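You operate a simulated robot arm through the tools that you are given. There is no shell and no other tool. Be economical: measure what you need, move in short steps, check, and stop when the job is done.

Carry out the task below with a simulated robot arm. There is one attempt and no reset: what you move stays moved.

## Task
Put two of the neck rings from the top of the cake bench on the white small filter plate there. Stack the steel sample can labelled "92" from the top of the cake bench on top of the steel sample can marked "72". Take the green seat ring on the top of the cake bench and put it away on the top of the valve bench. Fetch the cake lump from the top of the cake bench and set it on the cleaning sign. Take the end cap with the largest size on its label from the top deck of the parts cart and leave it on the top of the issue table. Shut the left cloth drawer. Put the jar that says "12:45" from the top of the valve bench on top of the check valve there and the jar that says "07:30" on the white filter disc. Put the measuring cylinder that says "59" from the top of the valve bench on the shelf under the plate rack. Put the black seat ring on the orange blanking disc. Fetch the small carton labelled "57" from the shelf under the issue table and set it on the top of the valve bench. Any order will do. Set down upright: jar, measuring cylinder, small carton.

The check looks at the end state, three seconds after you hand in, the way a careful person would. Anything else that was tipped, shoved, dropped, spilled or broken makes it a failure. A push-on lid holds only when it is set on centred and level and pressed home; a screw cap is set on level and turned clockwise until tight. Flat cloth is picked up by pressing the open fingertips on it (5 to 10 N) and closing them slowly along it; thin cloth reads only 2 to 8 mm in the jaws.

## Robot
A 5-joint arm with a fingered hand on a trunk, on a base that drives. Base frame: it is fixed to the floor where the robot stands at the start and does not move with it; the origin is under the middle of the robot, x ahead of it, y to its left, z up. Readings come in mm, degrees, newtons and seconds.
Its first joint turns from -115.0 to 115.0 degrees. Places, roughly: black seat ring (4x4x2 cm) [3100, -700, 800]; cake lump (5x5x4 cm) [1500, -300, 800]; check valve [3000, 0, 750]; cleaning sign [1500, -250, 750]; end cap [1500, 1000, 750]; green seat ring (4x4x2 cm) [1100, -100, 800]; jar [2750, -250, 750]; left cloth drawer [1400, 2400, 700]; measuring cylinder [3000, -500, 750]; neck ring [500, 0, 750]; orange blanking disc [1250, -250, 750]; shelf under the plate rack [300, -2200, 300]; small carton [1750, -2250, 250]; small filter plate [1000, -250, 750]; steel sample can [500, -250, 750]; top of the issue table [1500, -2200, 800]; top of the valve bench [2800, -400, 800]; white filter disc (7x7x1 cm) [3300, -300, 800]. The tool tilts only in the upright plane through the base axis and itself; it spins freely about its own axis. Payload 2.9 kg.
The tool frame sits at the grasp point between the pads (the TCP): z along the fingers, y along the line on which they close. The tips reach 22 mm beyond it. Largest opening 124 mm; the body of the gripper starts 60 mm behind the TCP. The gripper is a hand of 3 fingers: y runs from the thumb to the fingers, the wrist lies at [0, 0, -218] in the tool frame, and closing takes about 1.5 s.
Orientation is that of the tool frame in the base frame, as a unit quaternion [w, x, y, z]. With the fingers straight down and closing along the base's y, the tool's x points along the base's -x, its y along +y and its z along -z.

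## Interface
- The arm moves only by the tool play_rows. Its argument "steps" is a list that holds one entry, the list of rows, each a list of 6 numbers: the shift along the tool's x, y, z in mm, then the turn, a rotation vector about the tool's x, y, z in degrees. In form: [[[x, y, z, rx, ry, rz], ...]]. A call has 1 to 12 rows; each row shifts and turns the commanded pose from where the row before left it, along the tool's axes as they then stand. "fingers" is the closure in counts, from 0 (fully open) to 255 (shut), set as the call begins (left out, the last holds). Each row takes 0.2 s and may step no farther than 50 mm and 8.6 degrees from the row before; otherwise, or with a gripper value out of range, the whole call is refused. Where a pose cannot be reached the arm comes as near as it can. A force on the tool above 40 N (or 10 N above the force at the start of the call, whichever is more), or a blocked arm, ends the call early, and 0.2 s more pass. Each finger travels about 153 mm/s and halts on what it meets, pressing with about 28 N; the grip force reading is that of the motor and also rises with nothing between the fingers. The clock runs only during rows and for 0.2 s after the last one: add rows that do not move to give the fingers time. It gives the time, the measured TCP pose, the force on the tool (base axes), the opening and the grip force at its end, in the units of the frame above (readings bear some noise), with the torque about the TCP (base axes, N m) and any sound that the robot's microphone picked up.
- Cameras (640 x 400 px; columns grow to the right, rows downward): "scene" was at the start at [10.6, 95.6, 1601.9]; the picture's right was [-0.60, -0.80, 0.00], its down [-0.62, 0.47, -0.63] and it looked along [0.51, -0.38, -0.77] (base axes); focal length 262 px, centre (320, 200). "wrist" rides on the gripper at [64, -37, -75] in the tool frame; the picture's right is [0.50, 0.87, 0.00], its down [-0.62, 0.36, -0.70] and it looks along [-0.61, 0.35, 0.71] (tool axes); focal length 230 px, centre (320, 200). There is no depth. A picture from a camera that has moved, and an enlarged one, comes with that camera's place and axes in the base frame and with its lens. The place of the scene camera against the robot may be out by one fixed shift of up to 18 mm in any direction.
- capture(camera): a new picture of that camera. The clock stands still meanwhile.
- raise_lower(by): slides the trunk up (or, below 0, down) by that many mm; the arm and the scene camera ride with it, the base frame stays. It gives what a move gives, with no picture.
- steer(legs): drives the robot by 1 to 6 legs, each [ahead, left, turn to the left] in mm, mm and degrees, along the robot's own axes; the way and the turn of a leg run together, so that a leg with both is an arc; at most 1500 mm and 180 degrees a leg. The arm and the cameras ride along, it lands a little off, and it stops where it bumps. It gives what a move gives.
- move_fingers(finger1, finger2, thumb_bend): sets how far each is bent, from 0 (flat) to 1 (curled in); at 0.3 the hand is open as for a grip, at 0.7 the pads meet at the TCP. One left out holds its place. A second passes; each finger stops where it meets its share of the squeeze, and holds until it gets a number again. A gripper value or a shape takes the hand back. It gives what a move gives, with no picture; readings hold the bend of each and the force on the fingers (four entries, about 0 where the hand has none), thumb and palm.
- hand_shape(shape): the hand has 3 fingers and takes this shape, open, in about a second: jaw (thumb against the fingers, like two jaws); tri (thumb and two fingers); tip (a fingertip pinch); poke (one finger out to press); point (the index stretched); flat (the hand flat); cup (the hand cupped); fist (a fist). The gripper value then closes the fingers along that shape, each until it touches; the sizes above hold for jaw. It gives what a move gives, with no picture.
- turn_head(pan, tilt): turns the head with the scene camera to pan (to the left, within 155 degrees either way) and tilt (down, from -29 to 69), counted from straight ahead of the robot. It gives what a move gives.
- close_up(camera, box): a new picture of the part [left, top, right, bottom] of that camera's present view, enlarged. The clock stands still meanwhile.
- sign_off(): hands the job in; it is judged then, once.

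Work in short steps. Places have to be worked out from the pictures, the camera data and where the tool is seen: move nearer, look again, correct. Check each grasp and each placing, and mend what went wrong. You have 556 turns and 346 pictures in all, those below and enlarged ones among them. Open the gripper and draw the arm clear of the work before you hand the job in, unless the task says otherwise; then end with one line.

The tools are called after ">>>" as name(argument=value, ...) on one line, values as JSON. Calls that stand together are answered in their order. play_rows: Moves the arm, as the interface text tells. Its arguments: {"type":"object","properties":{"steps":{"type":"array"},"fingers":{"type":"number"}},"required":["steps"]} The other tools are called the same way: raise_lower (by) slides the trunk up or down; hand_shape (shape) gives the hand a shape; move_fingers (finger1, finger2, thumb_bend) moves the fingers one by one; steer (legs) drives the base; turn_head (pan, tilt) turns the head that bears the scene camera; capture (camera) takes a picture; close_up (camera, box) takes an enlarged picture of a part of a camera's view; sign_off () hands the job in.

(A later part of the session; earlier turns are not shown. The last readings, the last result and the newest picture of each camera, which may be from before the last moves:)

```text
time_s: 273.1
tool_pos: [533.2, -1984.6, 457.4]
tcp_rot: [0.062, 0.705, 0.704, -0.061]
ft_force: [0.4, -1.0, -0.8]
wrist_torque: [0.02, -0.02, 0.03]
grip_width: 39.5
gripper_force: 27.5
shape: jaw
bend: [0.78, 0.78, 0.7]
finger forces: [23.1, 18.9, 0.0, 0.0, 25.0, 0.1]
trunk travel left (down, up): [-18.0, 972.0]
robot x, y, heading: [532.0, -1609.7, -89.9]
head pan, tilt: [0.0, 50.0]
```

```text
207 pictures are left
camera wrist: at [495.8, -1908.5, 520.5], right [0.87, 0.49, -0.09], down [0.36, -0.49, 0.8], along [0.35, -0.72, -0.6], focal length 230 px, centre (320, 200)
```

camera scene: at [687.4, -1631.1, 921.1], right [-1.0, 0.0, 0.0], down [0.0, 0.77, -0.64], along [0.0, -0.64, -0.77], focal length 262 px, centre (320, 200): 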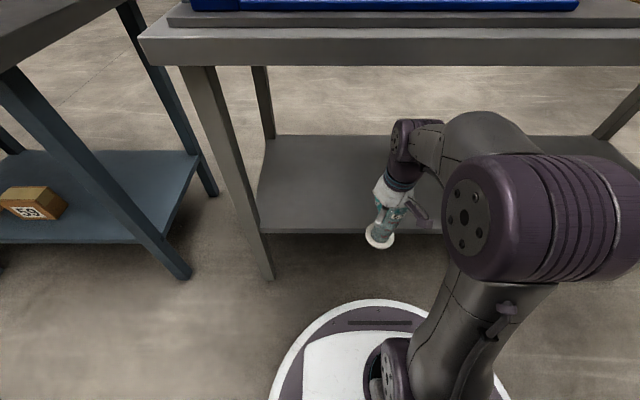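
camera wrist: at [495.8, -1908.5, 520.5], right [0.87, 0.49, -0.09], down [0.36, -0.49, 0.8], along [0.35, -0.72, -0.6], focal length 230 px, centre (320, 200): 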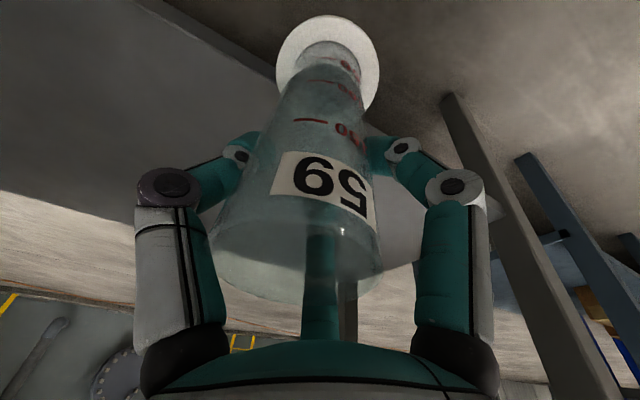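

The cylinder base is just in front of the shelf edge (edge y≈-2010, z≈310). Drive 95 ahead.

>>> steer(legs=[[95, 0, 0]])

>>> capture(camera="scene")

>>> capture(camera="wrist")

```text
time_s: 274.2
tool_pos: [533.0, -2078.8, 457.4]
tcp_rot: [0.062, 0.705, 0.704, -0.061]
ft_force: [-0.2, 0.6, -1.5]
wrist_torque: [-0.02, -0.02, 0.0]
grip_width: 39.2
gripper_force: 28.0
shape: jaw
bend: [0.78, 0.78, 0.7]
finger forces: [23.2, 18.9, 0.0, 0.1, 25.0, 0.0]
trunk travel left (down, up): [-18.0, 972.0]
robot x, y, heading: [534.8, -1703.9, -90.0]
head pan, tilt: [0.0, 50.0]
```

```text
206 pictures are left
camera scene: at [687.4, -1725.4, 921.1], right [-1.0, 0.0, 0.0], down [0.0, 0.77, -0.64], along [0.0, -0.64, -0.77], focal length 262 px, centre (320, 200)
```

scene: 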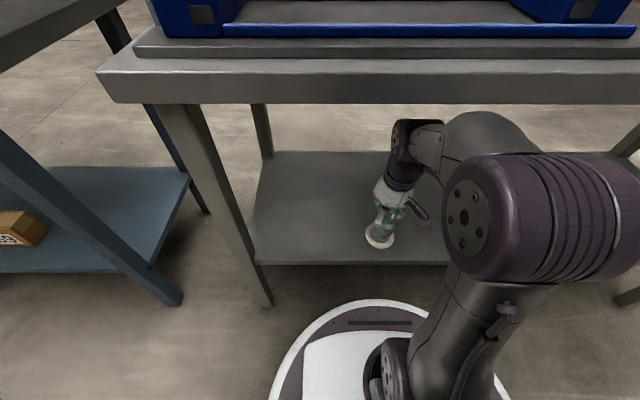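

```text
205 pictures are left
camera wrist: at [496.1, -2003.1, 520.5], right [0.87, 0.49, -0.09], down [0.36, -0.49, 0.8], along [0.35, -0.72, -0.6], focal length 230 px, centre (320, 200)
```

wrist: 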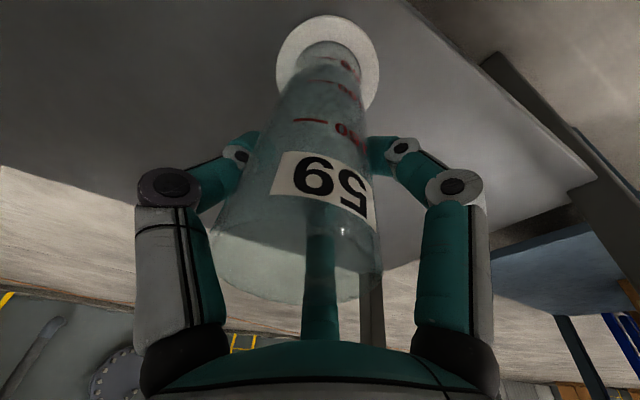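

It is above the shelf. Lower with the trunk 15, then by small steps until contact.

>>> raise_lower(by=-16)

>>> play_rows(steps=[[[0.5, 0, 3, 0, 0, 0], [0.5, 0, 3, 0, 0, 0], [0, 0, 0, 0, 0, 0]]])

```text
time_s: 274.8
tool_pos: [534.5, -2078.0, 441.8]
tcp_rot: [0.061, 0.705, 0.704, -0.062]
ft_force: [-0.1, 0.5, -1.4]
wrist_torque: [0.01, 0.0, 0.0]
grip_width: 39.3
gripper_force: 27.8
shape: jaw
bend: [0.78, 0.78, 0.7]
finger forces: [23.3, 18.9, 0.1, 0.0, 24.8, 0.0]
trunk travel left (down, up): [-2.0, 988.0]
robot x, y, heading: [532.8, -1701.9, -90.0]
head pan, tilt: [0.0, 50.0]
```

```text
time_s: 275.6
tool_pos: [532.7, -2077.7, 436.3]
tcp_rot: [0.06, 0.705, 0.704, -0.061]
ft_force: [-0.3, -0.3, 0.4]
wrist_torque: [-0.01, 0.0, 0.0]
grip_width: 39.5
gripper_force: 27.7
shape: jaw
bend: [0.78, 0.78, 0.7]
finger forces: [23.3, 19.2, 0.0, 0.0, 25.0, 0.1]
trunk travel left (down, up): [-2.0, 988.0]
robot x, y, heading: [531.2, -1703.6, -90.1]
head pan, tilt: [0.0, 50.0]
```

>>> play_rows(steps=[[[0.4, 0, 2, 0, 0, 0], [0.4, 0, 2, 0, 0, 0], [0, 0, 0, 0, 0, 0]]])

>>> capture(camera="wrist")

```text
time_s: 276.4
tool_pos: [532.9, -2079.4, 433.9]
tcp_rot: [0.063, 0.704, 0.705, -0.063]
ft_force: [7.0, -8.6, 30.0]
wrist_torque: [0.11, 0.06, -0.04]
grip_width: 39.9
gripper_force: 28.2
shape: jaw
bend: [0.78, 0.79, 0.7]
finger forces: [31.3, 24.8, 0.0, 0.1, 31.2, 0.0]
trunk travel left (down, up): [-2.0, 988.0]
robot x, y, heading: [532.2, -1706.5, -90.1]
head pan, tilt: [0.0, 50.0]
```

```text
204 pictures are left
camera wrist: at [496.5, -2002.8, 495.8], right [0.87, 0.49, -0.09], down [0.36, -0.48, 0.8], along [0.35, -0.73, -0.59], focal length 230 px, centre (320, 200)
```

wrist: 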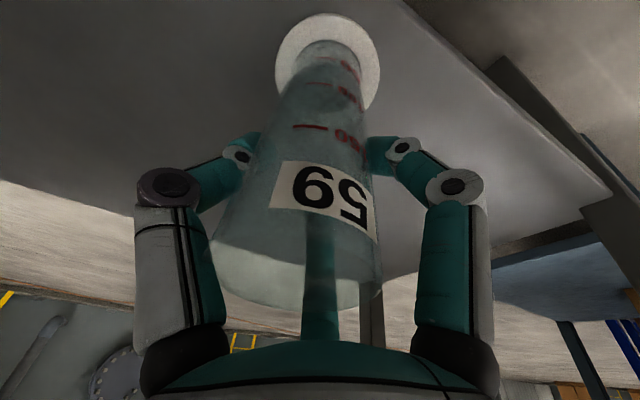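

Contact. Ease up 2 mm and open gradually so the foot settles flat.

>>> play_rows(steps=[[[0, 0, -1.5, 0, 0, 0], [0, 0, 0, 0, 0, 0]]])

>>> play_rows(steps=[[[0, 0, 0, 0, 0, 0], [0, 0, 0, 0, 0, 0], [0, 0, 0, 0, 0, 0], [0, 0, 0, 0, 0, 0]]], fingers=120)

>>> capture(camera="wrist")

>>> close_up(camera="scene", box=[330, 100, 470, 270])

```text
time_s: 277.0
tool_pos: [532.8, -2077.0, 433.3]
tcp_rot: [0.06, 0.705, 0.704, -0.061]
ft_force: [1.2, -2.9, 12.1]
wrist_torque: [0.14, 0.17, 0.03]
grip_width: 39.9
gripper_force: 27.7
shape: jaw
bend: [0.78, 0.79, 0.7]
finger forces: [28.3, 20.3, 0.0, 0.0, 30.0, 0.0]
trunk travel left (down, up): [-2.0, 988.0]
robot x, y, heading: [532.5, -1704.5, -89.9]
head pan, tilt: [0.0, 50.0]
```

```text
time_s: 278.0
tool_pos: [532.9, -2078.5, 433.7]
tcp_rot: [0.061, 0.705, 0.704, -0.061]
ft_force: [0.0, 0.5, -0.4]
wrist_torque: [0.01, -0.02, 0.0]
grip_width: 64.8
gripper_force: 0.0
shape: jaw
bend: [0.35, 0.35, 0.7]
finger forces: [0.0, 0.0, 0.1, 0.0, 0.0, 0.0]
trunk travel left (down, up): [-2.0, 988.0]
robot x, y, heading: [531.1, -1704.4, -89.7]
head pan, tilt: [0.0, 50.0]
```

```text
203 pictures are left
camera wrist: at [495.8, -2002.1, 495.8], right [0.87, 0.49, -0.09], down [0.36, -0.49, 0.8], along [0.35, -0.72, -0.6], focal length 230 px, centre (320, 200)
```

wrist: 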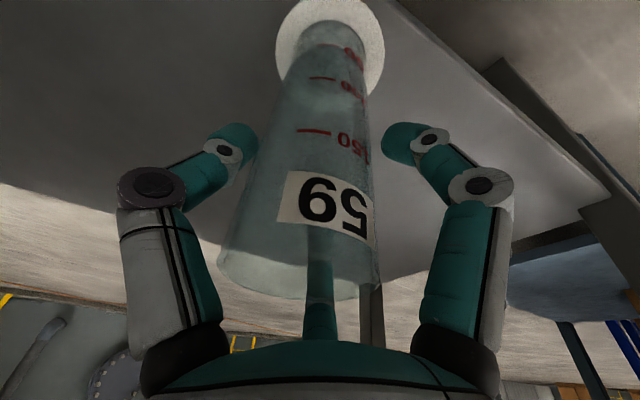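

```text
2.35 times, centred on (400, 185) of scene
camera zoom: at [687.4, -1725.4, 905.1], right [-1.0, 0.0, 0.0], down [0.0, 0.77, -0.64], along [0.0, -0.64, -0.77], focal length 615 px, centre (132, 235)
```

zoom: 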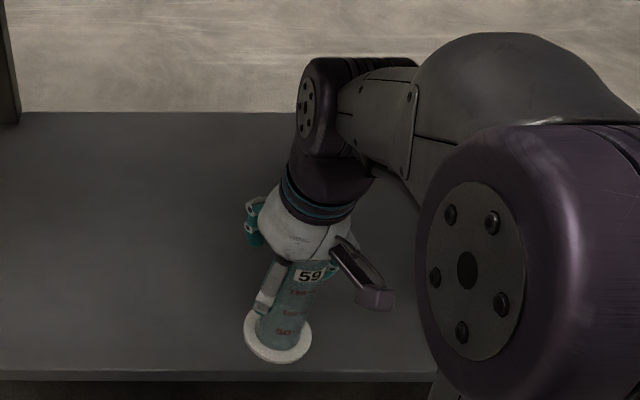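

The cylinder stands on the shelf. I open fully, shift 14 mm sideways to clear the far finger, and back the robot straight out.

>>> play_rows(steps=[[[0, 0, 0, 0, 0, 0], [0, 0, 0, 0, 0, 0], [0, 0, 0, 0, 0, 0], [0, 7, 0, 0, 0, 0], [0, 7, 0, 0, 0, 0], [0, 0, 0, 0, 0, 0]]], fingers=0)

>>> capture(camera="wrist")

```text
time_s: 279.4
tool_pos: [547.3, -2078.5, 432.8]
tcp_rot: [0.064, 0.705, 0.704, -0.059]
ft_force: [0.2, -0.1, 0.1]
wrist_torque: [0.02, -0.03, 0.0]
grip_width: 124.0
gripper_force: 0.0
shape: jaw
bend: [0.3, 0.3, 0.3]
finger forces: [0.1, 0.1, 0.0, 0.0, 0.3, 0.0]
trunk travel left (down, up): [-2.0, 988.0]
robot x, y, heading: [532.1, -1705.7, -89.9]
head pan, tilt: [0.0, 50.0]
```

```text
201 pictures are left
camera wrist: at [509.6, -2001.9, 495.3], right [0.87, 0.49, -0.08], down [0.35, -0.49, 0.8], along [0.36, -0.72, -0.59], focal length 230 px, centre (320, 200)
```

wrist: 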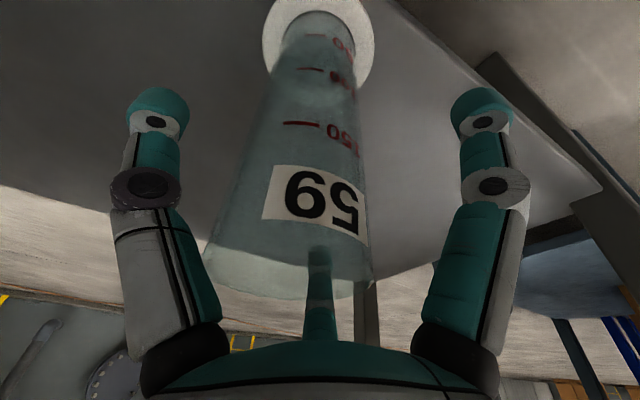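

>>> steer(legs=[[-40, 0, 0]])

>>> capture(camera="wrist")

```text
time_s: 280.3
tool_pos: [547.3, -2037.1, 433.1]
tcp_rot: [0.064, 0.705, 0.704, -0.059]
ft_force: [0.8, -0.4, 1.2]
wrist_torque: [0.0, 0.03, -0.04]
grip_width: 123.7
gripper_force: 0.0
shape: jaw
bend: [0.3, 0.3, 0.3]
finger forces: [0.0, 0.1, 0.0, 0.0, 0.0, 0.0]
trunk travel left (down, up): [-2.0, 988.0]
robot x, y, heading: [530.3, -1665.5, -90.0]
head pan, tilt: [0.0, 50.0]
```

```text
200 pictures are left
camera wrist: at [509.6, -1961.8, 495.3], right [0.87, 0.49, -0.08], down [0.35, -0.49, 0.8], along [0.36, -0.72, -0.59], focal length 230 px, centre (320, 200)
```

wrist: 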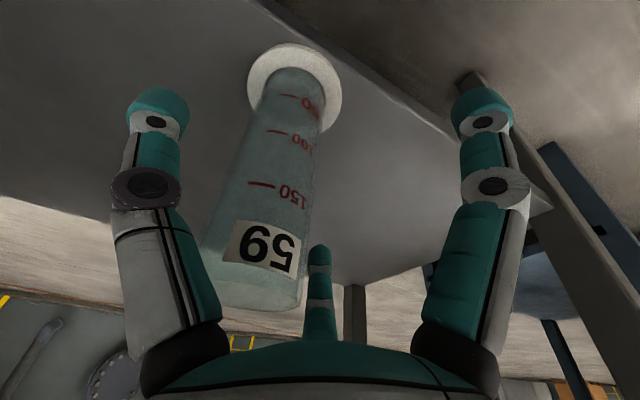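

The cylinder stays put. Back out fully and slide east to the issue table for carton 57.

>>> steer(legs=[[-260, 0, 0], [0, 1130, 0]])

>>> capture(camera="scene")

>>> capture(camera="wrist")

```text
time_s: 287.5
tool_pos: [1678.5, -1761.2, 433.2]
tcp_rot: [0.065, 0.694, 0.715, -0.057]
ft_force: [0.2, -0.3, 0.3]
wrist_torque: [-0.01, -0.01, 0.0]
grip_width: 123.9
gripper_force: 0.0
shape: jaw
bend: [0.3, 0.3, 0.3]
finger forces: [0.0, 0.1, 0.0, 0.0, 0.0, 0.0]
trunk travel left (down, up): [-2.0, 988.0]
robot x, y, heading: [1653.2, -1391.5, -88.2]
head pan, tilt: [0.0, 50.0]
```

```text
199 pictures are left
camera scene: at [1808.1, -1405.5, 905.1], right [-1.0, -0.03, 0.0], down [-0.02, 0.77, -0.64], along [0.02, -0.64, -0.77], focal length 262 px, centre (320, 200)
```

scene: 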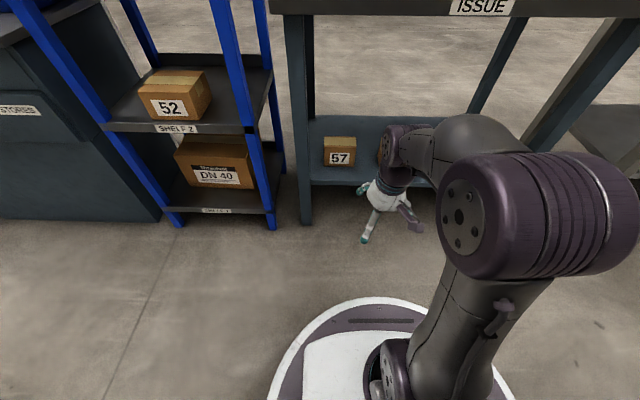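

```text
198 pictures are left
camera wrist: at [1638.4, -1686.8, 495.3], right [0.85, 0.52, -0.08], down [0.36, -0.48, 0.8], along [0.38, -0.71, -0.59], focal length 230 px, centre (320, 200)
```

wrist: 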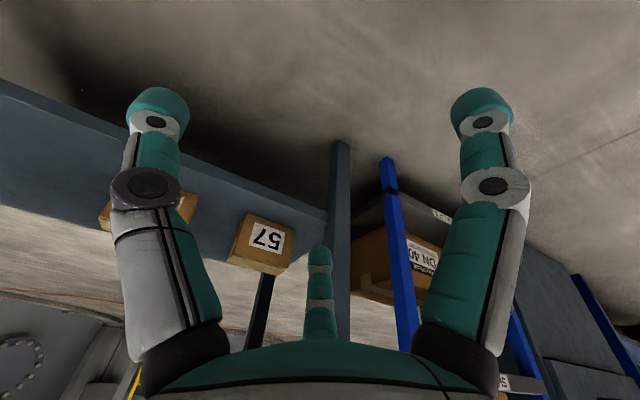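

Carton 57 is on the shelf just ahead-left. Correct heading, move nearer and look to size it.

>>> steer(legs=[[0, 85, -1.8], [170, 0, 0]])

>>> capture(camera="wrist")

>>> capture(camera="scene")

```text
time_s: 289.6
tool_pos: [1751.1, -1925.8, 432.3]
tcp_rot: [0.064, 0.706, 0.703, -0.057]
ft_force: [-0.4, 0.6, 0.9]
wrist_torque: [0.02, 0.01, -0.03]
grip_width: 123.8
gripper_force: 0.0
shape: jaw
bend: [0.3, 0.3, 0.3]
finger forces: [0.0, 0.1, 0.0, 0.0, 0.0, 0.0]
trunk travel left (down, up): [-2.0, 988.0]
robot x, y, heading: [1737.4, -1553.1, -90.1]
head pan, tilt: [0.0, 50.0]
```

```text
197 pictures are left
camera wrist: at [1714.2, -1850.1, 495.3], right [0.87, 0.49, -0.08], down [0.35, -0.49, 0.8], along [0.35, -0.72, -0.59], focal length 230 px, centre (320, 200)
```

wrist: 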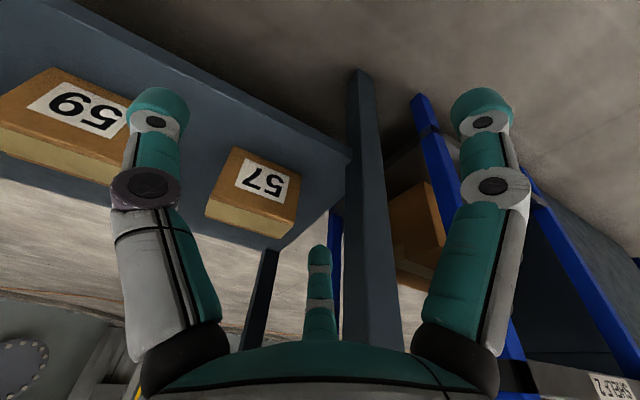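

```text
196 pictures are left
camera scene: at [1892.7, -1573.9, 905.1], right [-1.0, 0.0, 0.0], down [0.0, 0.77, -0.64], along [0.0, -0.64, -0.77], focal length 262 px, centre (320, 200)
```

scene: 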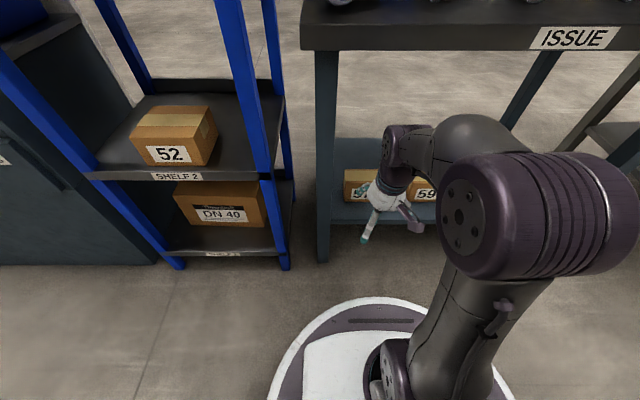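

>>> close_up(camera="wrist", box=[180, 120, 360, 270])

```text
2.67 times, centred on (270, 195) of wrist
camera zoom: at [1714.2, -1850.1, 495.3], right [0.87, 0.49, -0.08], down [0.35, -0.49, 0.8], along [0.35, -0.72, -0.59], focal length 614 px, centre (453, 213)
```

zoom: 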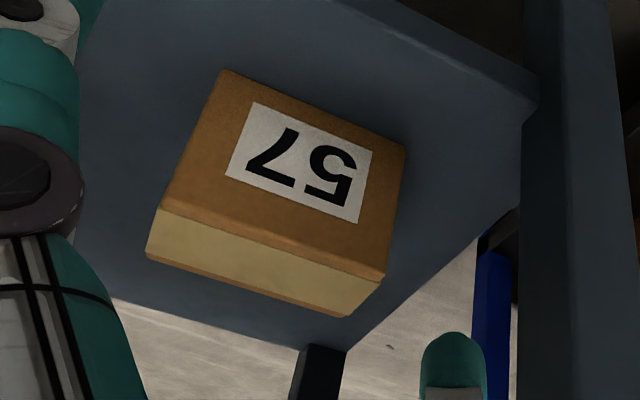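

Carton 57 measures ~82×42×70 mm, centre near (1743,-2071), top z≈376. I set the tool vertical and reach in above it at z≈432.

>>> play_rows(steps=[[[0, 0, 0, 0, 5, 0], [0, 0, 0, 0, 5, 0], [-35, -4, 0, 0, 0, 0], [-35, -4, 0, 0, 0, 0], [-35, 0, 0, 0, 0, 0], [0, 0, 0, 0, 0, 0]]])

>>> capture(camera="wrist")

>>> capture(camera="scene")

```text
time_s: 291.0
tool_pos: [1744.5, -2030.4, 431.1]
tcp_rot: [-0.001, 0.708, 0.706, 0.001]
ft_force: [1.0, 0.4, -0.2]
wrist_torque: [0.01, -0.01, 0.01]
grip_width: 124.0
gripper_force: 0.1
shape: jaw
bend: [0.3, 0.3, 0.3]
finger forces: [0.0, 0.0, 0.0, 0.0, 0.0, 0.0]
trunk travel left (down, up): [-2.0, 988.0]
robot x, y, heading: [1740.1, -1554.5, -90.2]
head pan, tilt: [0.0, 50.0]
```

```text
194 pictures are left
camera wrist: at [1707.5, -1967.5, 507.1], right [0.87, 0.5, 0.0], down [0.36, -0.62, 0.7], along [0.35, -0.61, -0.71], focal length 230 px, centre (320, 200)
```

wrist: 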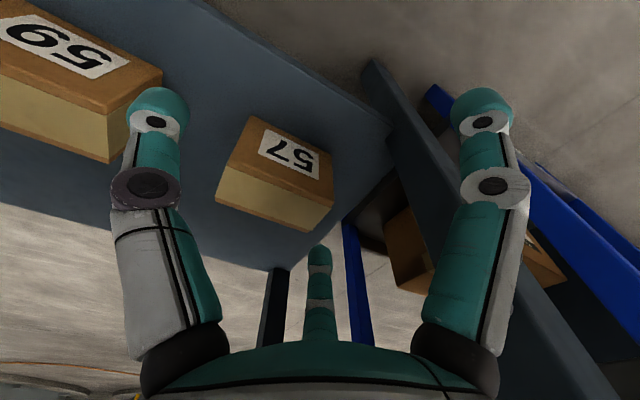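

```text
193 pictures are left
camera scene: at [1892.7, -1574.0, 905.1], right [-1.0, 0.0, 0.0], down [0.0, 0.77, -0.64], along [0.0, -0.64, -0.77], focal length 262 px, centre (320, 200)
```

scene: 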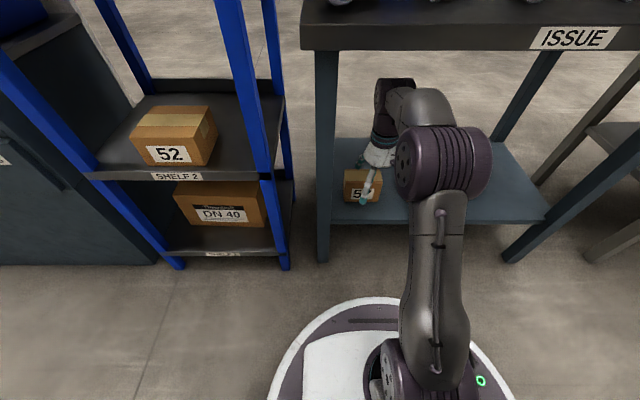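

>>> close_up(camera="wrist", box=[190, 90, 360, 250])

```text
2.50 times, centred on (275, 170) of wrist
camera zoom: at [1707.5, -1967.5, 507.1], right [0.87, 0.5, 0.0], down [0.36, -0.62, 0.7], along [0.35, -0.61, -0.71], focal length 575 px, centre (432, 275)
```

zoom: 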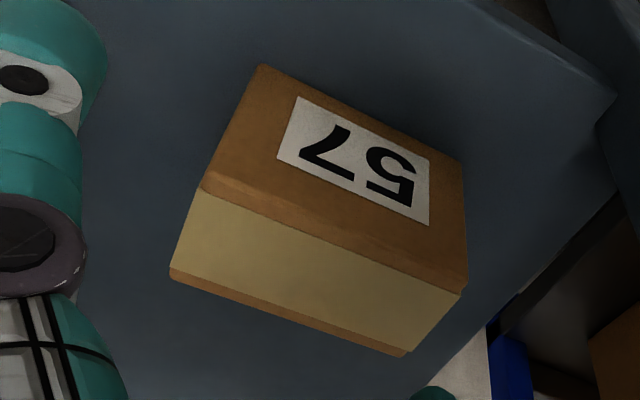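

Triangulating both views: the shelf is at z≈247 and carton 57 is ~112×55×88 mm, centre (1752,-2143), top z≈335. I spin the tool 90° so the thumb opposes the fingers across the 55 mm depth, and spread the fingers wider.

>>> play_rows(steps=[[[0, 0, 0, 0, 0, 8.2], [0, 0, 0, 0, 0, 8.2], [0, 0, 0, 0, 0, 8.2], [0, 0, 0, 0, 0, 8.2], [0, 0, 0, 0, 0, 8.2], [0, 0, 0, 0, 0, 8.2], [0, 0, 0, 0, 0, 8.2], [0, 0, 0, 0, 0, 8.2], [0, 0, 0, 0, 0, 8.2], [0, 0, 0, 0, 0, 8.2], [0, 0, 0, 0, 0, 8], [0, 0, 0, 0, 0, 0]]])

>>> steer(legs=[[60, 0, 0.2]])

>>> move_fingers(finger1=0.12, finger2=0.12, thumb_bend=0.2)

>>> capture(camera="wrist")

```text
time_s: 293.6
tool_pos: [1743.4, -2030.9, 433.2]
tcp_rot: [-0.002, 1.0, -0.002, -0.001]
ft_force: [-0.6, 0.1, 0.5]
wrist_torque: [-0.03, 0.03, 0.01]
grip_width: 123.9
gripper_force: 0.1
shape: jaw
bend: [0.3, 0.3, 0.3]
finger forces: [0.0, 0.0, 0.0, 0.0, 0.1, 0.1]
trunk travel left (down, up): [-2.0, 988.0]
robot x, y, heading: [1738.7, -1552.6, -89.9]
head pan, tilt: [0.0, 50.0]
```

```text
time_s: 294.6
tool_pos: [1744.9, -2092.0, 432.7]
tcp_rot: [0.0, 1.0, 0.001, 0.0]
ft_force: [0.6, -0.2, 0.1]
wrist_torque: [-0.04, -0.01, -0.02]
grip_width: 123.9
gripper_force: 0.0
shape: jaw
bend: [0.3, 0.3, 0.3]
finger forces: [0.0, 0.1, 0.0, 0.0, 0.1, 0.0]
trunk travel left (down, up): [-2.0, 988.0]
robot x, y, heading: [1736.7, -1615.7, -90.1]
head pan, tilt: [0.0, 50.0]
```

```text
time_s: 295.6
tool_pos: [1745.4, -2091.1, 433.5]
tcp_rot: [0.0, 1.0, 0.002, 0.0]
ft_force: [-0.3, -0.2, 0.2]
wrist_torque: [-0.02, -0.01, 0.01]
grip_width: 126.9
gripper_force: 0.0
shape: fingers
bend: [0.12, 0.12, 0.2]
finger forces: [0.0, 0.0, 0.1, 0.1, 0.1, 0.0]
trunk travel left (down, up): [-2.0, 988.0]
robot x, y, heading: [1741.8, -1614.7, -89.9]
head pan, tilt: [0.0, 50.0]
```

```text
191 pictures are left
camera wrist: at [1809.1, -2055.2, 507.5], right [0.5, -0.87, 0.0], down [-0.62, -0.36, 0.7], along [-0.61, -0.35, -0.71], focal length 230 px, centre (320, 200)
```

wrist: 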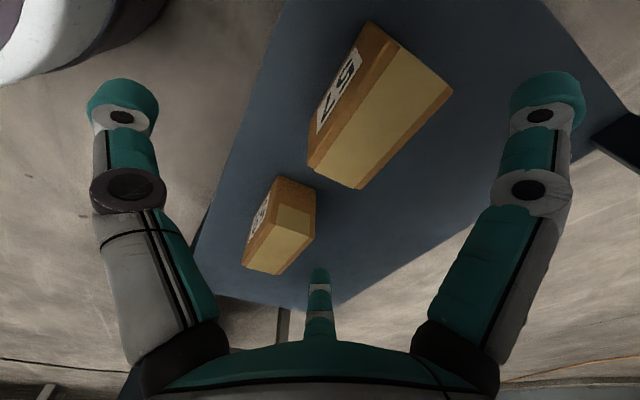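

The carton's top is at x 1695–1805, y −2112…−2168: centre (1750,−2140). Move over it and descend to z≈305.

>>> play_rows(steps=[[[5, 25, 0, 0, 0, 0], [0, 24, 0, 0, 0, 0], [0, 0, 25, 0, 0, 0], [0, 0, 0, 0, 0, 0]]])

>>> capture(camera="wrist")

```text
time_s: 296.6
tool_pos: [1748.9, -2139.5, 408.4]
tcp_rot: [0.0, 1.0, 0.001, 0.0]
ft_force: [0.4, 0.5, 0.6]
wrist_torque: [-0.02, -0.01, -0.02]
grip_width: 127.1
gripper_force: 0.1
shape: fingers
bend: [0.12, 0.12, 0.2]
finger forces: [0.0, 0.1, 0.1, 0.0, 0.0, 0.0]
trunk travel left (down, up): [-2.0, 988.0]
robot x, y, heading: [1740.8, -1615.0, -89.9]
head pan, tilt: [0.0, 50.0]
```

```text
190 pictures are left
camera wrist: at [1813.3, -2102.8, 482.5], right [0.5, -0.87, 0.0], down [-0.62, -0.36, 0.7], along [-0.61, -0.35, -0.71], focal length 230 px, centre (320, 200)
```

wrist: 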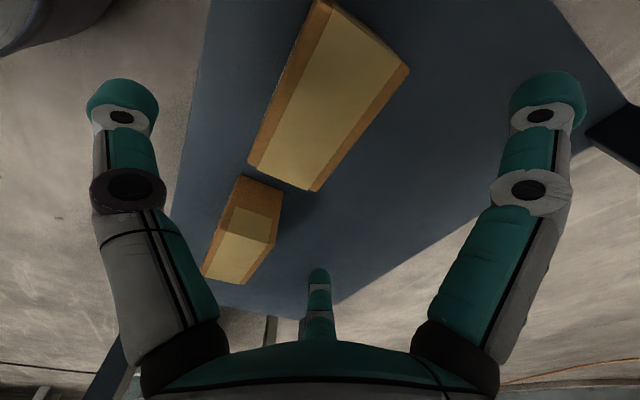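

>>> play_rows(steps=[[[0, 0, 30, 0, 0, 0], [0, 0, 30, 0, 0, 0], [0, 0, 30, 0, 0, 0], [0, 0, 12, 0, 0, 0], [0, 0, 0, 0, 0, 0]]])

>>> capture(camera="wrist")

```text
time_s: 297.8
tool_pos: [1750.3, -2140.5, 308.0]
tcp_rot: [0.002, 1.0, 0.001, 0.0]
ft_force: [-0.5, -7.1, 17.5]
wrist_torque: [-0.22, -0.06, -0.05]
grip_width: 130.3
gripper_force: 8.2
shape: fingers
bend: [0.07, 0.07, 0.2]
finger forces: [8.5, 7.6, 0.0, 0.1, 0.0, 0.0]
trunk travel left (down, up): [-2.0, 988.0]
robot x, y, heading: [1740.6, -1615.7, -89.8]
head pan, tilt: [0.0, 50.0]
```

```text
189 pictures are left
camera wrist: at [1813.9, -2102.5, 381.7], right [0.5, -0.87, 0.0], down [-0.62, -0.35, 0.7], along [-0.61, -0.35, -0.71], focal length 230 px, centre (320, 200)
```

wrist: 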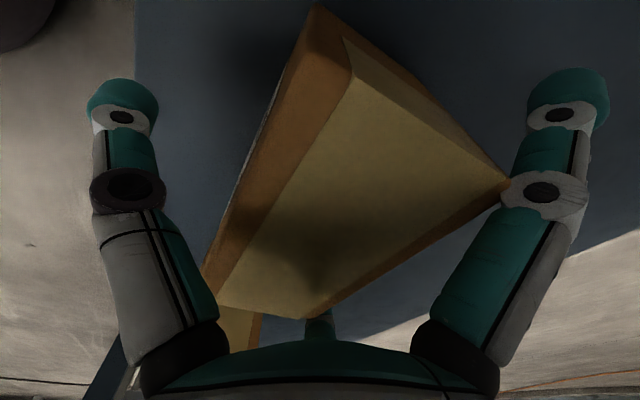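

Finger tips just touch the shelf. Raise 14 mm, then close the fingers on the carton.

>>> play_rows(steps=[[[0, 0, -14, 0, 0, 0], [0, 0, 0, 0, 0, 0]]])

>>> move_fingers(finger1=0.3, finger2=0.3, thumb_bend=0.35)

>>> capture(camera="wrist")

```text
time_s: 298.4
tool_pos: [1749.3, -2139.4, 318.1]
tcp_rot: [-0.003, 1.0, 0.0, 0.0]
ft_force: [-0.6, -0.1, 0.3]
wrist_torque: [-0.02, -0.01, -0.02]
grip_width: 127.5
gripper_force: 0.0
shape: fingers
bend: [0.12, 0.12, 0.2]
finger forces: [0.0, 0.0, 0.1, 0.0, 0.0, 0.1]
trunk travel left (down, up): [-2.0, 988.0]
robot x, y, heading: [1737.7, -1614.5, -89.9]
head pan, tilt: [0.0, 50.0]
```

```text
time_s: 299.4
tool_pos: [1749.2, -2140.1, 318.3]
tcp_rot: [-0.001, 1.0, 0.001, 0.0]
ft_force: [0.1, -1.2, 1.8]
wrist_torque: [0.01, 0.03, 0.01]
grip_width: 99.0
gripper_force: 0.6
shape: fingers
bend: [0.29, 0.29, 0.35]
finger forces: [0.9, 0.7, 0.0, 0.0, 0.0, 0.0]
trunk travel left (down, up): [-2.0, 988.0]
robot x, y, heading: [1741.0, -1609.4, -90.0]
head pan, tilt: [0.0, 50.0]
```

```text
188 pictures are left
camera wrist: at [1813.4, -2103.3, 394.1], right [0.5, -0.87, 0.0], down [-0.62, -0.36, 0.7], along [-0.61, -0.35, -0.71], focal length 230 px, centre (320, 200)
```

wrist: 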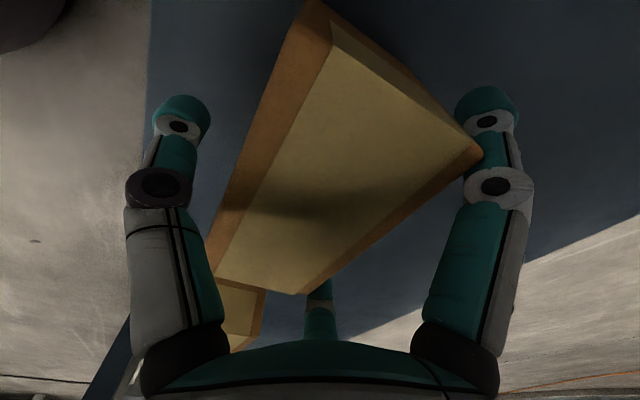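

Fingers touch the rear corners. Close the thumb and tighten.

>>> move_fingers(thumb_bend=0.62)

>>> move_fingers(finger1=0.6, finger2=0.6, thumb_bend=0.75)

>>> capture(camera="wrist")

```text
time_s: 300.4
tool_pos: [1749.3, -2139.5, 320.7]
tcp_rot: [-0.001, 1.0, 0.001, 0.0]
ft_force: [0.2, 3.2, 2.4]
wrist_torque: [0.4, 0.01, -0.03]
grip_width: 82.8
gripper_force: 13.9
shape: fingers
bend: [0.27, 0.28, 0.51]
finger forces: [6.5, 6.3, 0.1, 0.1, 15.3, 0.0]
trunk travel left (down, up): [-2.0, 988.0]
robot x, y, heading: [1737.7, -1610.6, -89.6]
head pan, tilt: [0.0, 50.0]
```

```text
time_s: 301.4
tool_pos: [1750.2, -2140.4, 319.6]
tcp_rot: [0.0, 1.0, 0.001, 0.0]
ft_force: [0.1, -1.5, 8.6]
wrist_torque: [0.23, -0.02, 0.0]
grip_width: 72.0
gripper_force: 28.2
shape: fingers
bend: [0.33, 0.33, 0.51]
finger forces: [14.9, 14.4, 0.0, 0.1, 26.6, 0.0]
trunk travel left (down, up): [-2.0, 988.0]
robot x, y, heading: [1736.7, -1616.5, -89.7]
head pan, tilt: [0.0, 50.0]
```

```text
187 pictures are left
camera wrist: at [1813.4, -2103.3, 394.7], right [0.5, -0.87, 0.0], down [-0.62, -0.36, 0.7], along [-0.61, -0.35, -0.71], focal length 230 px, centre (320, 200)
```

wrist: 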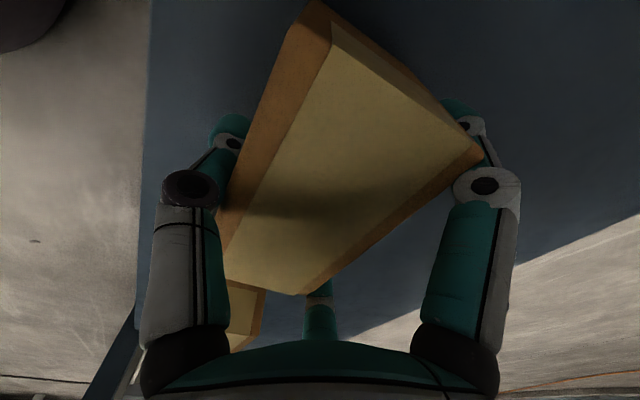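

Balanced grip (27 N thumb vs 15+14 N fingers). Lift 20 mm to test.

>>> play_rows(steps=[[[0, 0, -7, 0, 0, 0], [0, 0, -7, 0, 0, 0], [0, 0, -8, 0, 0, 0], [0, 0, 0, 0, 0, 0]]])

>>> capture(camera="wrist")

```text
time_s: 302.4
tool_pos: [1749.1, -2140.2, 341.6]
tcp_rot: [-0.001, 1.0, 0.001, 0.0]
ft_force: [-0.3, -0.5, -4.0]
wrist_torque: [-0.04, 0.01, 0.01]
grip_width: 72.1
gripper_force: 26.9
shape: fingers
bend: [0.33, 0.33, 0.51]
finger forces: [13.5, 13.2, 0.0, 0.0, 26.9, 0.0]
trunk travel left (down, up): [-2.0, 988.0]
robot x, y, heading: [1738.5, -1613.0, -89.8]
head pan, tilt: [0.0, 50.0]
```

```text
186 pictures are left
camera wrist: at [1813.5, -2103.7, 416.4], right [0.5, -0.87, 0.0], down [-0.62, -0.36, 0.7], along [-0.61, -0.35, -0.71], focal length 230 px, centre (320, 200)
```

wrist: 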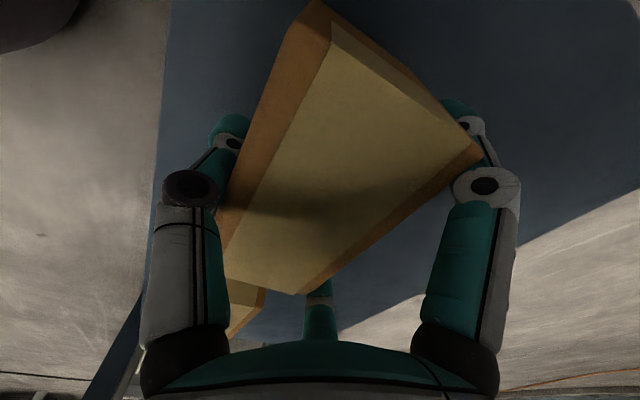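

It lifts cleanly. Back straight out of the shelf, then raise the trunk.

>>> play_rows(steps=[[[0, 0, -8, 0, 0, 0], [0, 0, -7, 0, 0, 0], [0, 0, 0, 0, 0, 0]]])

>>> steer(legs=[[-300, 0, 0]])

>>> raise_lower(by=400)

>>> raise_lower(by=250)

>>> capture(camera="wrist")

```text
time_s: 303.2
tool_pos: [1749.2, -2141.2, 358.0]
tcp_rot: [-0.001, 1.0, 0.001, 0.001]
ft_force: [1.0, -1.0, -3.6]
wrist_torque: [-0.02, 0.0, -0.01]
grip_width: 71.7
gripper_force: 26.6
shape: fingers
bend: [0.33, 0.33, 0.51]
finger forces: [13.5, 13.2, 0.0, 0.0, 26.9, 0.1]
trunk travel left (down, up): [-2.0, 988.0]
robot x, y, heading: [1739.7, -1616.4, -90.0]
head pan, tilt: [0.0, 50.0]
```

```text
time_s: 305.2
tool_pos: [1748.3, -1842.4, 357.7]
tcp_rot: [0.0, 1.0, 0.0, 0.0]
ft_force: [-0.7, 0.9, -3.7]
wrist_torque: [-0.04, -0.01, -0.02]
grip_width: 72.0
gripper_force: 26.4
shape: fingers
bend: [0.33, 0.33, 0.51]
finger forces: [13.5, 13.4, 0.1, 0.0, 27.1, 0.0]
trunk travel left (down, up): [-2.0, 988.0]
robot x, y, heading: [1738.6, -1316.1, -90.2]
head pan, tilt: [0.0, 50.0]
```

```text
time_s: 309.1
tool_pos: [1747.3, -1842.7, 756.3]
tcp_rot: [-0.001, 1.0, 0.0, 0.0]
ft_force: [0.2, 0.4, -3.4]
wrist_torque: [-0.05, 0.02, 0.03]
grip_width: 72.2
gripper_force: 26.9
shape: fingers
bend: [0.33, 0.33, 0.51]
finger forces: [13.5, 13.3, 0.0, 0.1, 27.2, 0.0]
trunk travel left (down, up): [-402.0, 588.0]
robot x, y, heading: [1734.9, -1312.5, -90.0]
head pan, tilt: [0.0, 50.0]
```

```text
time_s: 311.6
tool_pos: [1749.9, -1841.8, 1006.9]
tcp_rot: [-0.001, 1.0, 0.0, 0.0]
ft_force: [0.0, -0.6, -4.6]
wrist_torque: [-0.01, 0.02, 0.02]
grip_width: 71.9
gripper_force: 27.2
shape: fingers
bend: [0.33, 0.33, 0.51]
finger forces: [13.6, 13.4, 0.0, 0.0, 27.0, 0.0]
trunk travel left (down, up): [-652.0, 338.0]
robot x, y, heading: [1736.1, -1314.5, -90.0]
head pan, tilt: [0.0, 50.0]
```

```text
185 pictures are left
camera wrist: at [1812.6, -1805.6, 1081.4], right [0.5, -0.87, 0.0], down [-0.62, -0.36, 0.7], along [-0.61, -0.35, -0.71], focal length 230 px, centre (320, 200)
```

wrist: 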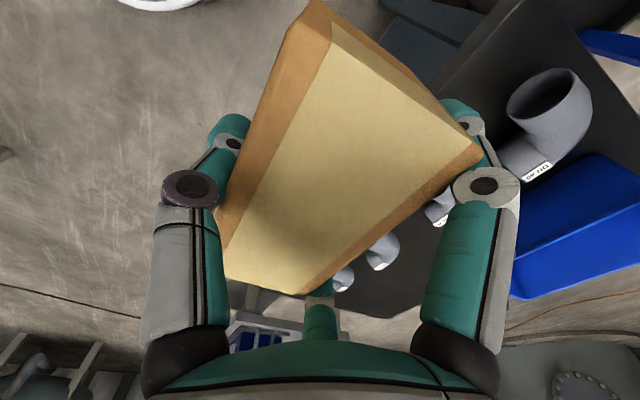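

Held well. Drive east 765, turn around to face the valve bench, and approach its right side.

>>> steer(legs=[[0, 765, 0], [0, 0, 180]])

>>> capture(camera="scene")

```text
time_s: 323.3
tool_pos: [2433.4, -791.7, 1006.5]
tcp_rot: [0.0, -0.047, 0.999, -0.001]
ft_force: [0.3, 0.5, -3.6]
wrist_torque: [0.0, 0.02, 0.02]
grip_width: 71.2
gripper_force: 23.0
shape: fingers
bend: [0.34, 0.34, 0.51]
finger forces: [11.5, 11.3, 0.0, 0.0, 22.9, 0.1]
trunk travel left (down, up): [-652.0, 338.0]
robot x, y, heading: [2496.6, -1318.6, 95.7]
head pan, tilt: [0.0, 50.0]
```

```text
184 pictures are left
camera scene: at [2359.2, -1315.2, 1555.1], right [1.0, 0.1, 0.0], down [0.07, -0.76, -0.64], along [-0.06, 0.64, -0.77], focal length 262 px, centre (320, 200)
```

scene: 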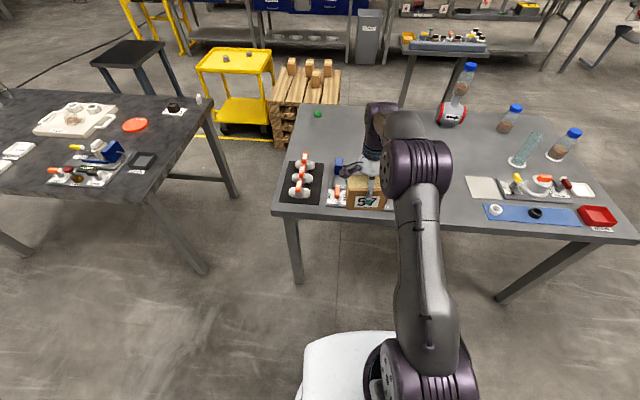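

Re-tighten the grip, correct heading by −5.7°, and drive in 330 mm.

>>> move_fingers(finger1=0.7, finger2=0.7, thumb_bend=0.8)

>>> steer(legs=[[0, 0, -5.7], [325, 0, 0]])

>>> capture(camera="wrist")

>>> capture(camera="scene")

```text
time_s: 324.3
tool_pos: [2435.7, -792.9, 1006.5]
tcp_rot: [0.0, -0.049, 0.999, -0.001]
ft_force: [-0.1, -0.8, -4.0]
wrist_torque: [-0.01, 0.02, 0.02]
grip_width: 71.0
gripper_force: 27.2
shape: fingers
bend: [0.35, 0.35, 0.5]
finger forces: [13.6, 13.5, 0.0, 0.0, 27.1, 0.1]
trunk travel left (down, up): [-652.0, 338.0]
robot x, y, heading: [2495.1, -1318.5, 95.5]
head pan, tilt: [0.0, 50.0]
```

```text
time_s: 327.0
tool_pos: [2483.5, -465.8, 1007.8]
tcp_rot: [0.0, -0.001, 1.0, -0.001]
ft_force: [-0.5, 0.5, -4.4]
wrist_torque: [0.01, -0.01, 0.0]
grip_width: 71.3
gripper_force: 26.3
shape: fingers
bend: [0.35, 0.35, 0.5]
finger forces: [13.5, 13.5, 0.1, 0.0, 27.1, 0.0]
trunk travel left (down, up): [-652.0, 338.0]
robot x, y, heading: [2494.2, -996.5, 90.2]
head pan, tilt: [0.0, 50.0]
```

```text
183 pictures are left
camera wrist: at [2420.5, -503.8, 1081.2], right [-0.5, 0.87, 0.0], down [0.62, 0.36, 0.7], along [0.61, 0.35, -0.71], focal length 230 px, centre (320, 200)
```

wrist: 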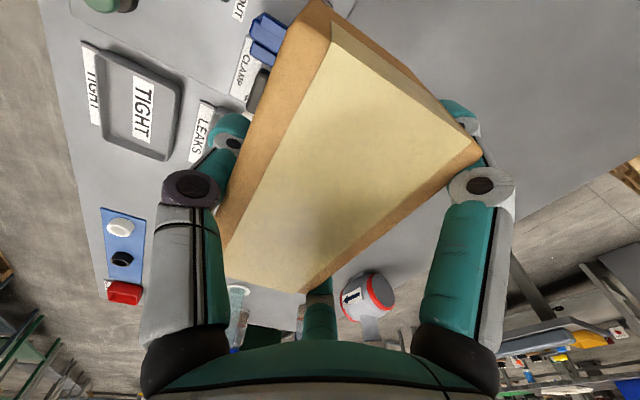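

```text
182 pictures are left
camera scene: at [2360.4, -979.4, 1555.1], right [1.0, 0.0, 0.0], down [0.0, -0.77, -0.64], along [0.0, 0.64, -0.77], focal length 262 px, centre (320, 200)
```

scene: 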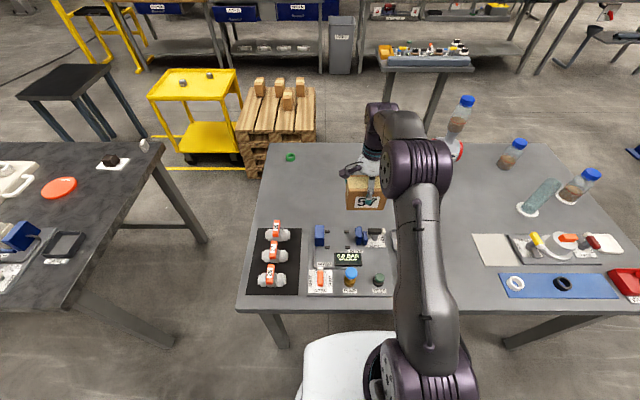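

The free gap between the trays and the mat (x≈2703–2870, y≈-520), where cylinder 59 stood, is a good place for the carton. Drive 300 to the right and look.

>>> steer(legs=[[0, -302, 0]])

>>> play_rows(steps=[[[0, -25, 0, 0, 0, 0], [0, -25, 0, 0, 0, 0], [0, 0, 30, 0, 0, 0], [0, 0, 30, 0, 0, 0], [0, 0, 0, 0, 0, 0]]])

>>> capture(camera="wrist")

>>> capture(camera="scene")

```text
time_s: 329.0
tool_pos: [2782.3, -466.2, 1006.8]
tcp_rot: [0.0, -0.004, 1.0, -0.001]
ft_force: [0.0, 0.1, -4.3]
wrist_torque: [0.02, 0.02, 0.0]
grip_width: 71.1
gripper_force: 26.7
shape: fingers
bend: [0.35, 0.35, 0.5]
finger forces: [13.4, 13.6, 0.0, 0.0, 27.0, 0.0]
trunk travel left (down, up): [-652.0, 338.0]
robot x, y, heading: [2795.6, -994.4, 90.6]
head pan, tilt: [0.0, 50.0]
```

```text
time_s: 330.2
tool_pos: [2779.8, -517.2, 948.2]
tcp_rot: [-0.001, -0.004, 1.0, -0.001]
ft_force: [-0.2, 0.0, -4.6]
wrist_torque: [0.03, 0.03, 0.02]
grip_width: 71.2
gripper_force: 27.6
shape: fingers
bend: [0.35, 0.35, 0.5]
finger forces: [13.6, 13.7, 0.1, 0.0, 27.3, 0.0]
trunk travel left (down, up): [-652.0, 338.0]
robot x, y, heading: [2797.6, -987.7, 90.5]
head pan, tilt: [0.0, 50.0]
```

```text
181 pictures are left
camera wrist: at [2716.1, -554.2, 1022.4], right [-0.51, 0.86, 0.0], down [0.61, 0.36, 0.7], along [0.61, 0.35, -0.71], focal length 230 px, centre (320, 200)
```

wrist: 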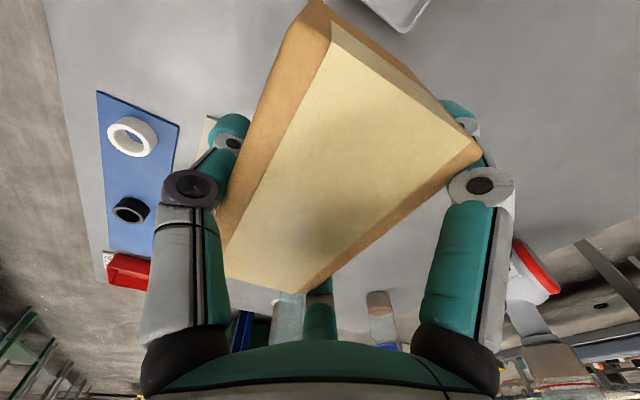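

```text
180 pictures are left
camera scene: at [2659.9, -979.9, 1555.1], right [1.0, 0.01, 0.0], down [0.01, -0.77, -0.64], along [0.0, 0.64, -0.77], focal length 262 px, centre (320, 200)
```

scene: 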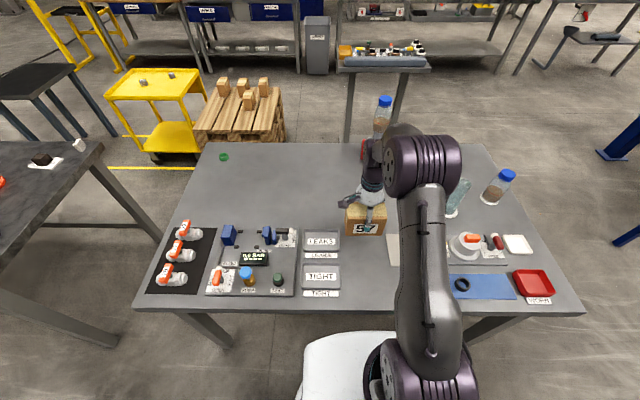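

Shift 10 mm away from the LEAKS tray and lower.

>>> play_rows(steps=[[[-11, 10, 0, 0, 0, 0], [0, 0, 0, 0, 0, 0]]])

>>> raise_lower(by=-92)

>>> play_rows(steps=[[[0, 0, 3, 0, 0, 0], [0, 0, 3, 0, 0, 0], [0, 0, 0, 0, 0, 0]]])

>>> capture(camera="scene")

```text
time_s: 330.8
tool_pos: [2791.1, -506.9, 948.9]
tcp_rot: [0.0, -0.004, 1.0, 0.0]
ft_force: [0.5, 0.5, -4.3]
wrist_torque: [0.01, -0.02, 0.01]
grip_width: 71.0
gripper_force: 27.3
shape: fingers
bend: [0.35, 0.35, 0.5]
finger forces: [13.5, 13.6, 0.0, 0.0, 27.2, 0.1]
trunk travel left (down, up): [-652.0, 338.0]
robot x, y, heading: [2796.3, -995.3, 90.1]
head pan, tilt: [0.0, 50.0]
```

```text
time_s: 332.1
tool_pos: [2790.8, -507.1, 856.6]
tcp_rot: [0.0, -0.004, 1.0, 0.0]
ft_force: [0.4, 0.6, -3.4]
wrist_torque: [0.06, 0.0, -0.01]
grip_width: 70.7
gripper_force: 27.9
shape: fingers
bend: [0.35, 0.35, 0.5]
finger forces: [13.7, 13.7, 0.0, 0.0, 27.3, 0.0]
trunk travel left (down, up): [-560.0, 430.0]
robot x, y, heading: [2795.6, -992.6, 90.4]
head pan, tilt: [0.0, 50.0]
```

```text
time_s: 332.9
tool_pos: [2792.1, -507.0, 850.8]
tcp_rot: [0.0, -0.003, 1.0, 0.001]
ft_force: [0.8, 2.0, 6.9]
wrist_torque: [-0.21, -0.01, 0.01]
grip_width: 70.9
gripper_force: 28.3
shape: fingers
bend: [0.35, 0.35, 0.5]
finger forces: [14.9, 14.9, 0.0, 0.0, 27.5, 0.0]
trunk travel left (down, up): [-560.0, 430.0]
robot x, y, heading: [2795.2, -992.6, 90.3]
head pan, tilt: [0.0, 50.0]
```

```text
179 pictures are left
camera scene: at [2660.0, -980.8, 1463.3], right [1.0, 0.01, 0.0], down [0.0, -0.77, -0.64], along [0.0, 0.64, -0.77], focal length 262 px, centre (320, 200)
```

scene: 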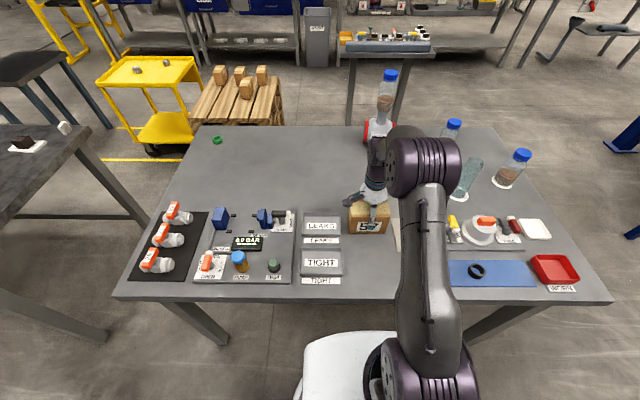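

Contact. One more mm, then open all digits together.

>>> play_rows(steps=[[[0, 0, 1.5, 0, 0, 0], [0, 0, 0, 0, 0, 0]]])

>>> move_fingers(finger1=0.22, finger2=0.22, thumb_bend=0.3)

>>> raise_lower(by=150)

>>> capture(camera="wrist")

```text
time_s: 333.5
tool_pos: [2792.0, -506.6, 849.1]
tcp_rot: [0.0, -0.004, 1.0, 0.002]
ft_force: [-0.5, 6.4, 22.2]
wrist_torque: [-0.41, 0.04, -0.01]
grip_width: 70.6
gripper_force: 31.4
shape: fingers
bend: [0.35, 0.35, 0.51]
finger forces: [17.4, 17.3, 0.0, 0.0, 27.1, 0.0]
trunk travel left (down, up): [-560.0, 430.0]
robot x, y, heading: [2796.6, -989.5, 90.4]
head pan, tilt: [0.0, 50.0]
```

```text
time_s: 334.5
tool_pos: [2792.0, -507.6, 849.0]
tcp_rot: [0.0, -0.003, 1.0, -0.001]
ft_force: [0.4, 1.0, -0.3]
wrist_torque: [-0.02, 0.01, 0.01]
grip_width: 110.7
gripper_force: 0.1
shape: fingers
bend: [0.22, 0.22, 0.3]
finger forces: [0.5, 0.4, 0.0, 0.0, 0.0, 0.0]
trunk travel left (down, up): [-560.0, 430.0]
robot x, y, heading: [2794.6, -993.9, 90.5]
head pan, tilt: [0.0, 50.0]
```

```text
time_s: 336.2
tool_pos: [2792.4, -507.6, 998.1]
tcp_rot: [0.0, -0.004, 1.0, -0.001]
ft_force: [0.8, 0.4, 1.0]
wrist_torque: [0.0, 0.0, 0.0]
grip_width: 110.5
gripper_force: 0.0
shape: fingers
bend: [0.22, 0.22, 0.3]
finger forces: [0.1, 0.0, 0.0, 0.1, 0.0, 0.0]
trunk travel left (down, up): [-710.0, 280.0]
robot x, y, heading: [2793.6, -991.6, 90.3]
head pan, tilt: [0.0, 50.0]
```

```text
178 pictures are left
camera wrist: at [2727.9, -544.5, 1072.8], right [-0.51, 0.86, 0.0], down [0.61, 0.36, 0.7], along [0.61, 0.35, -0.71], focal length 230 px, centre (320, 200)
```

wrist: 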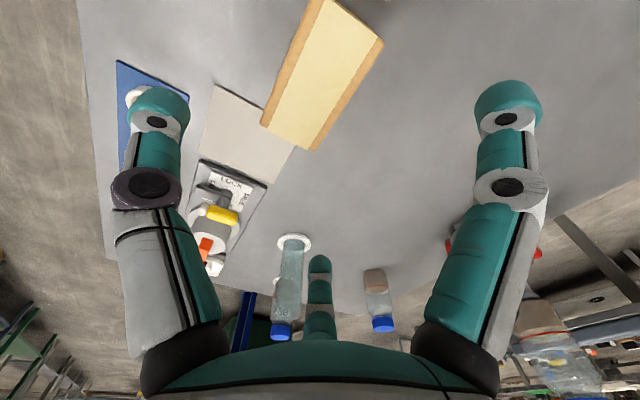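

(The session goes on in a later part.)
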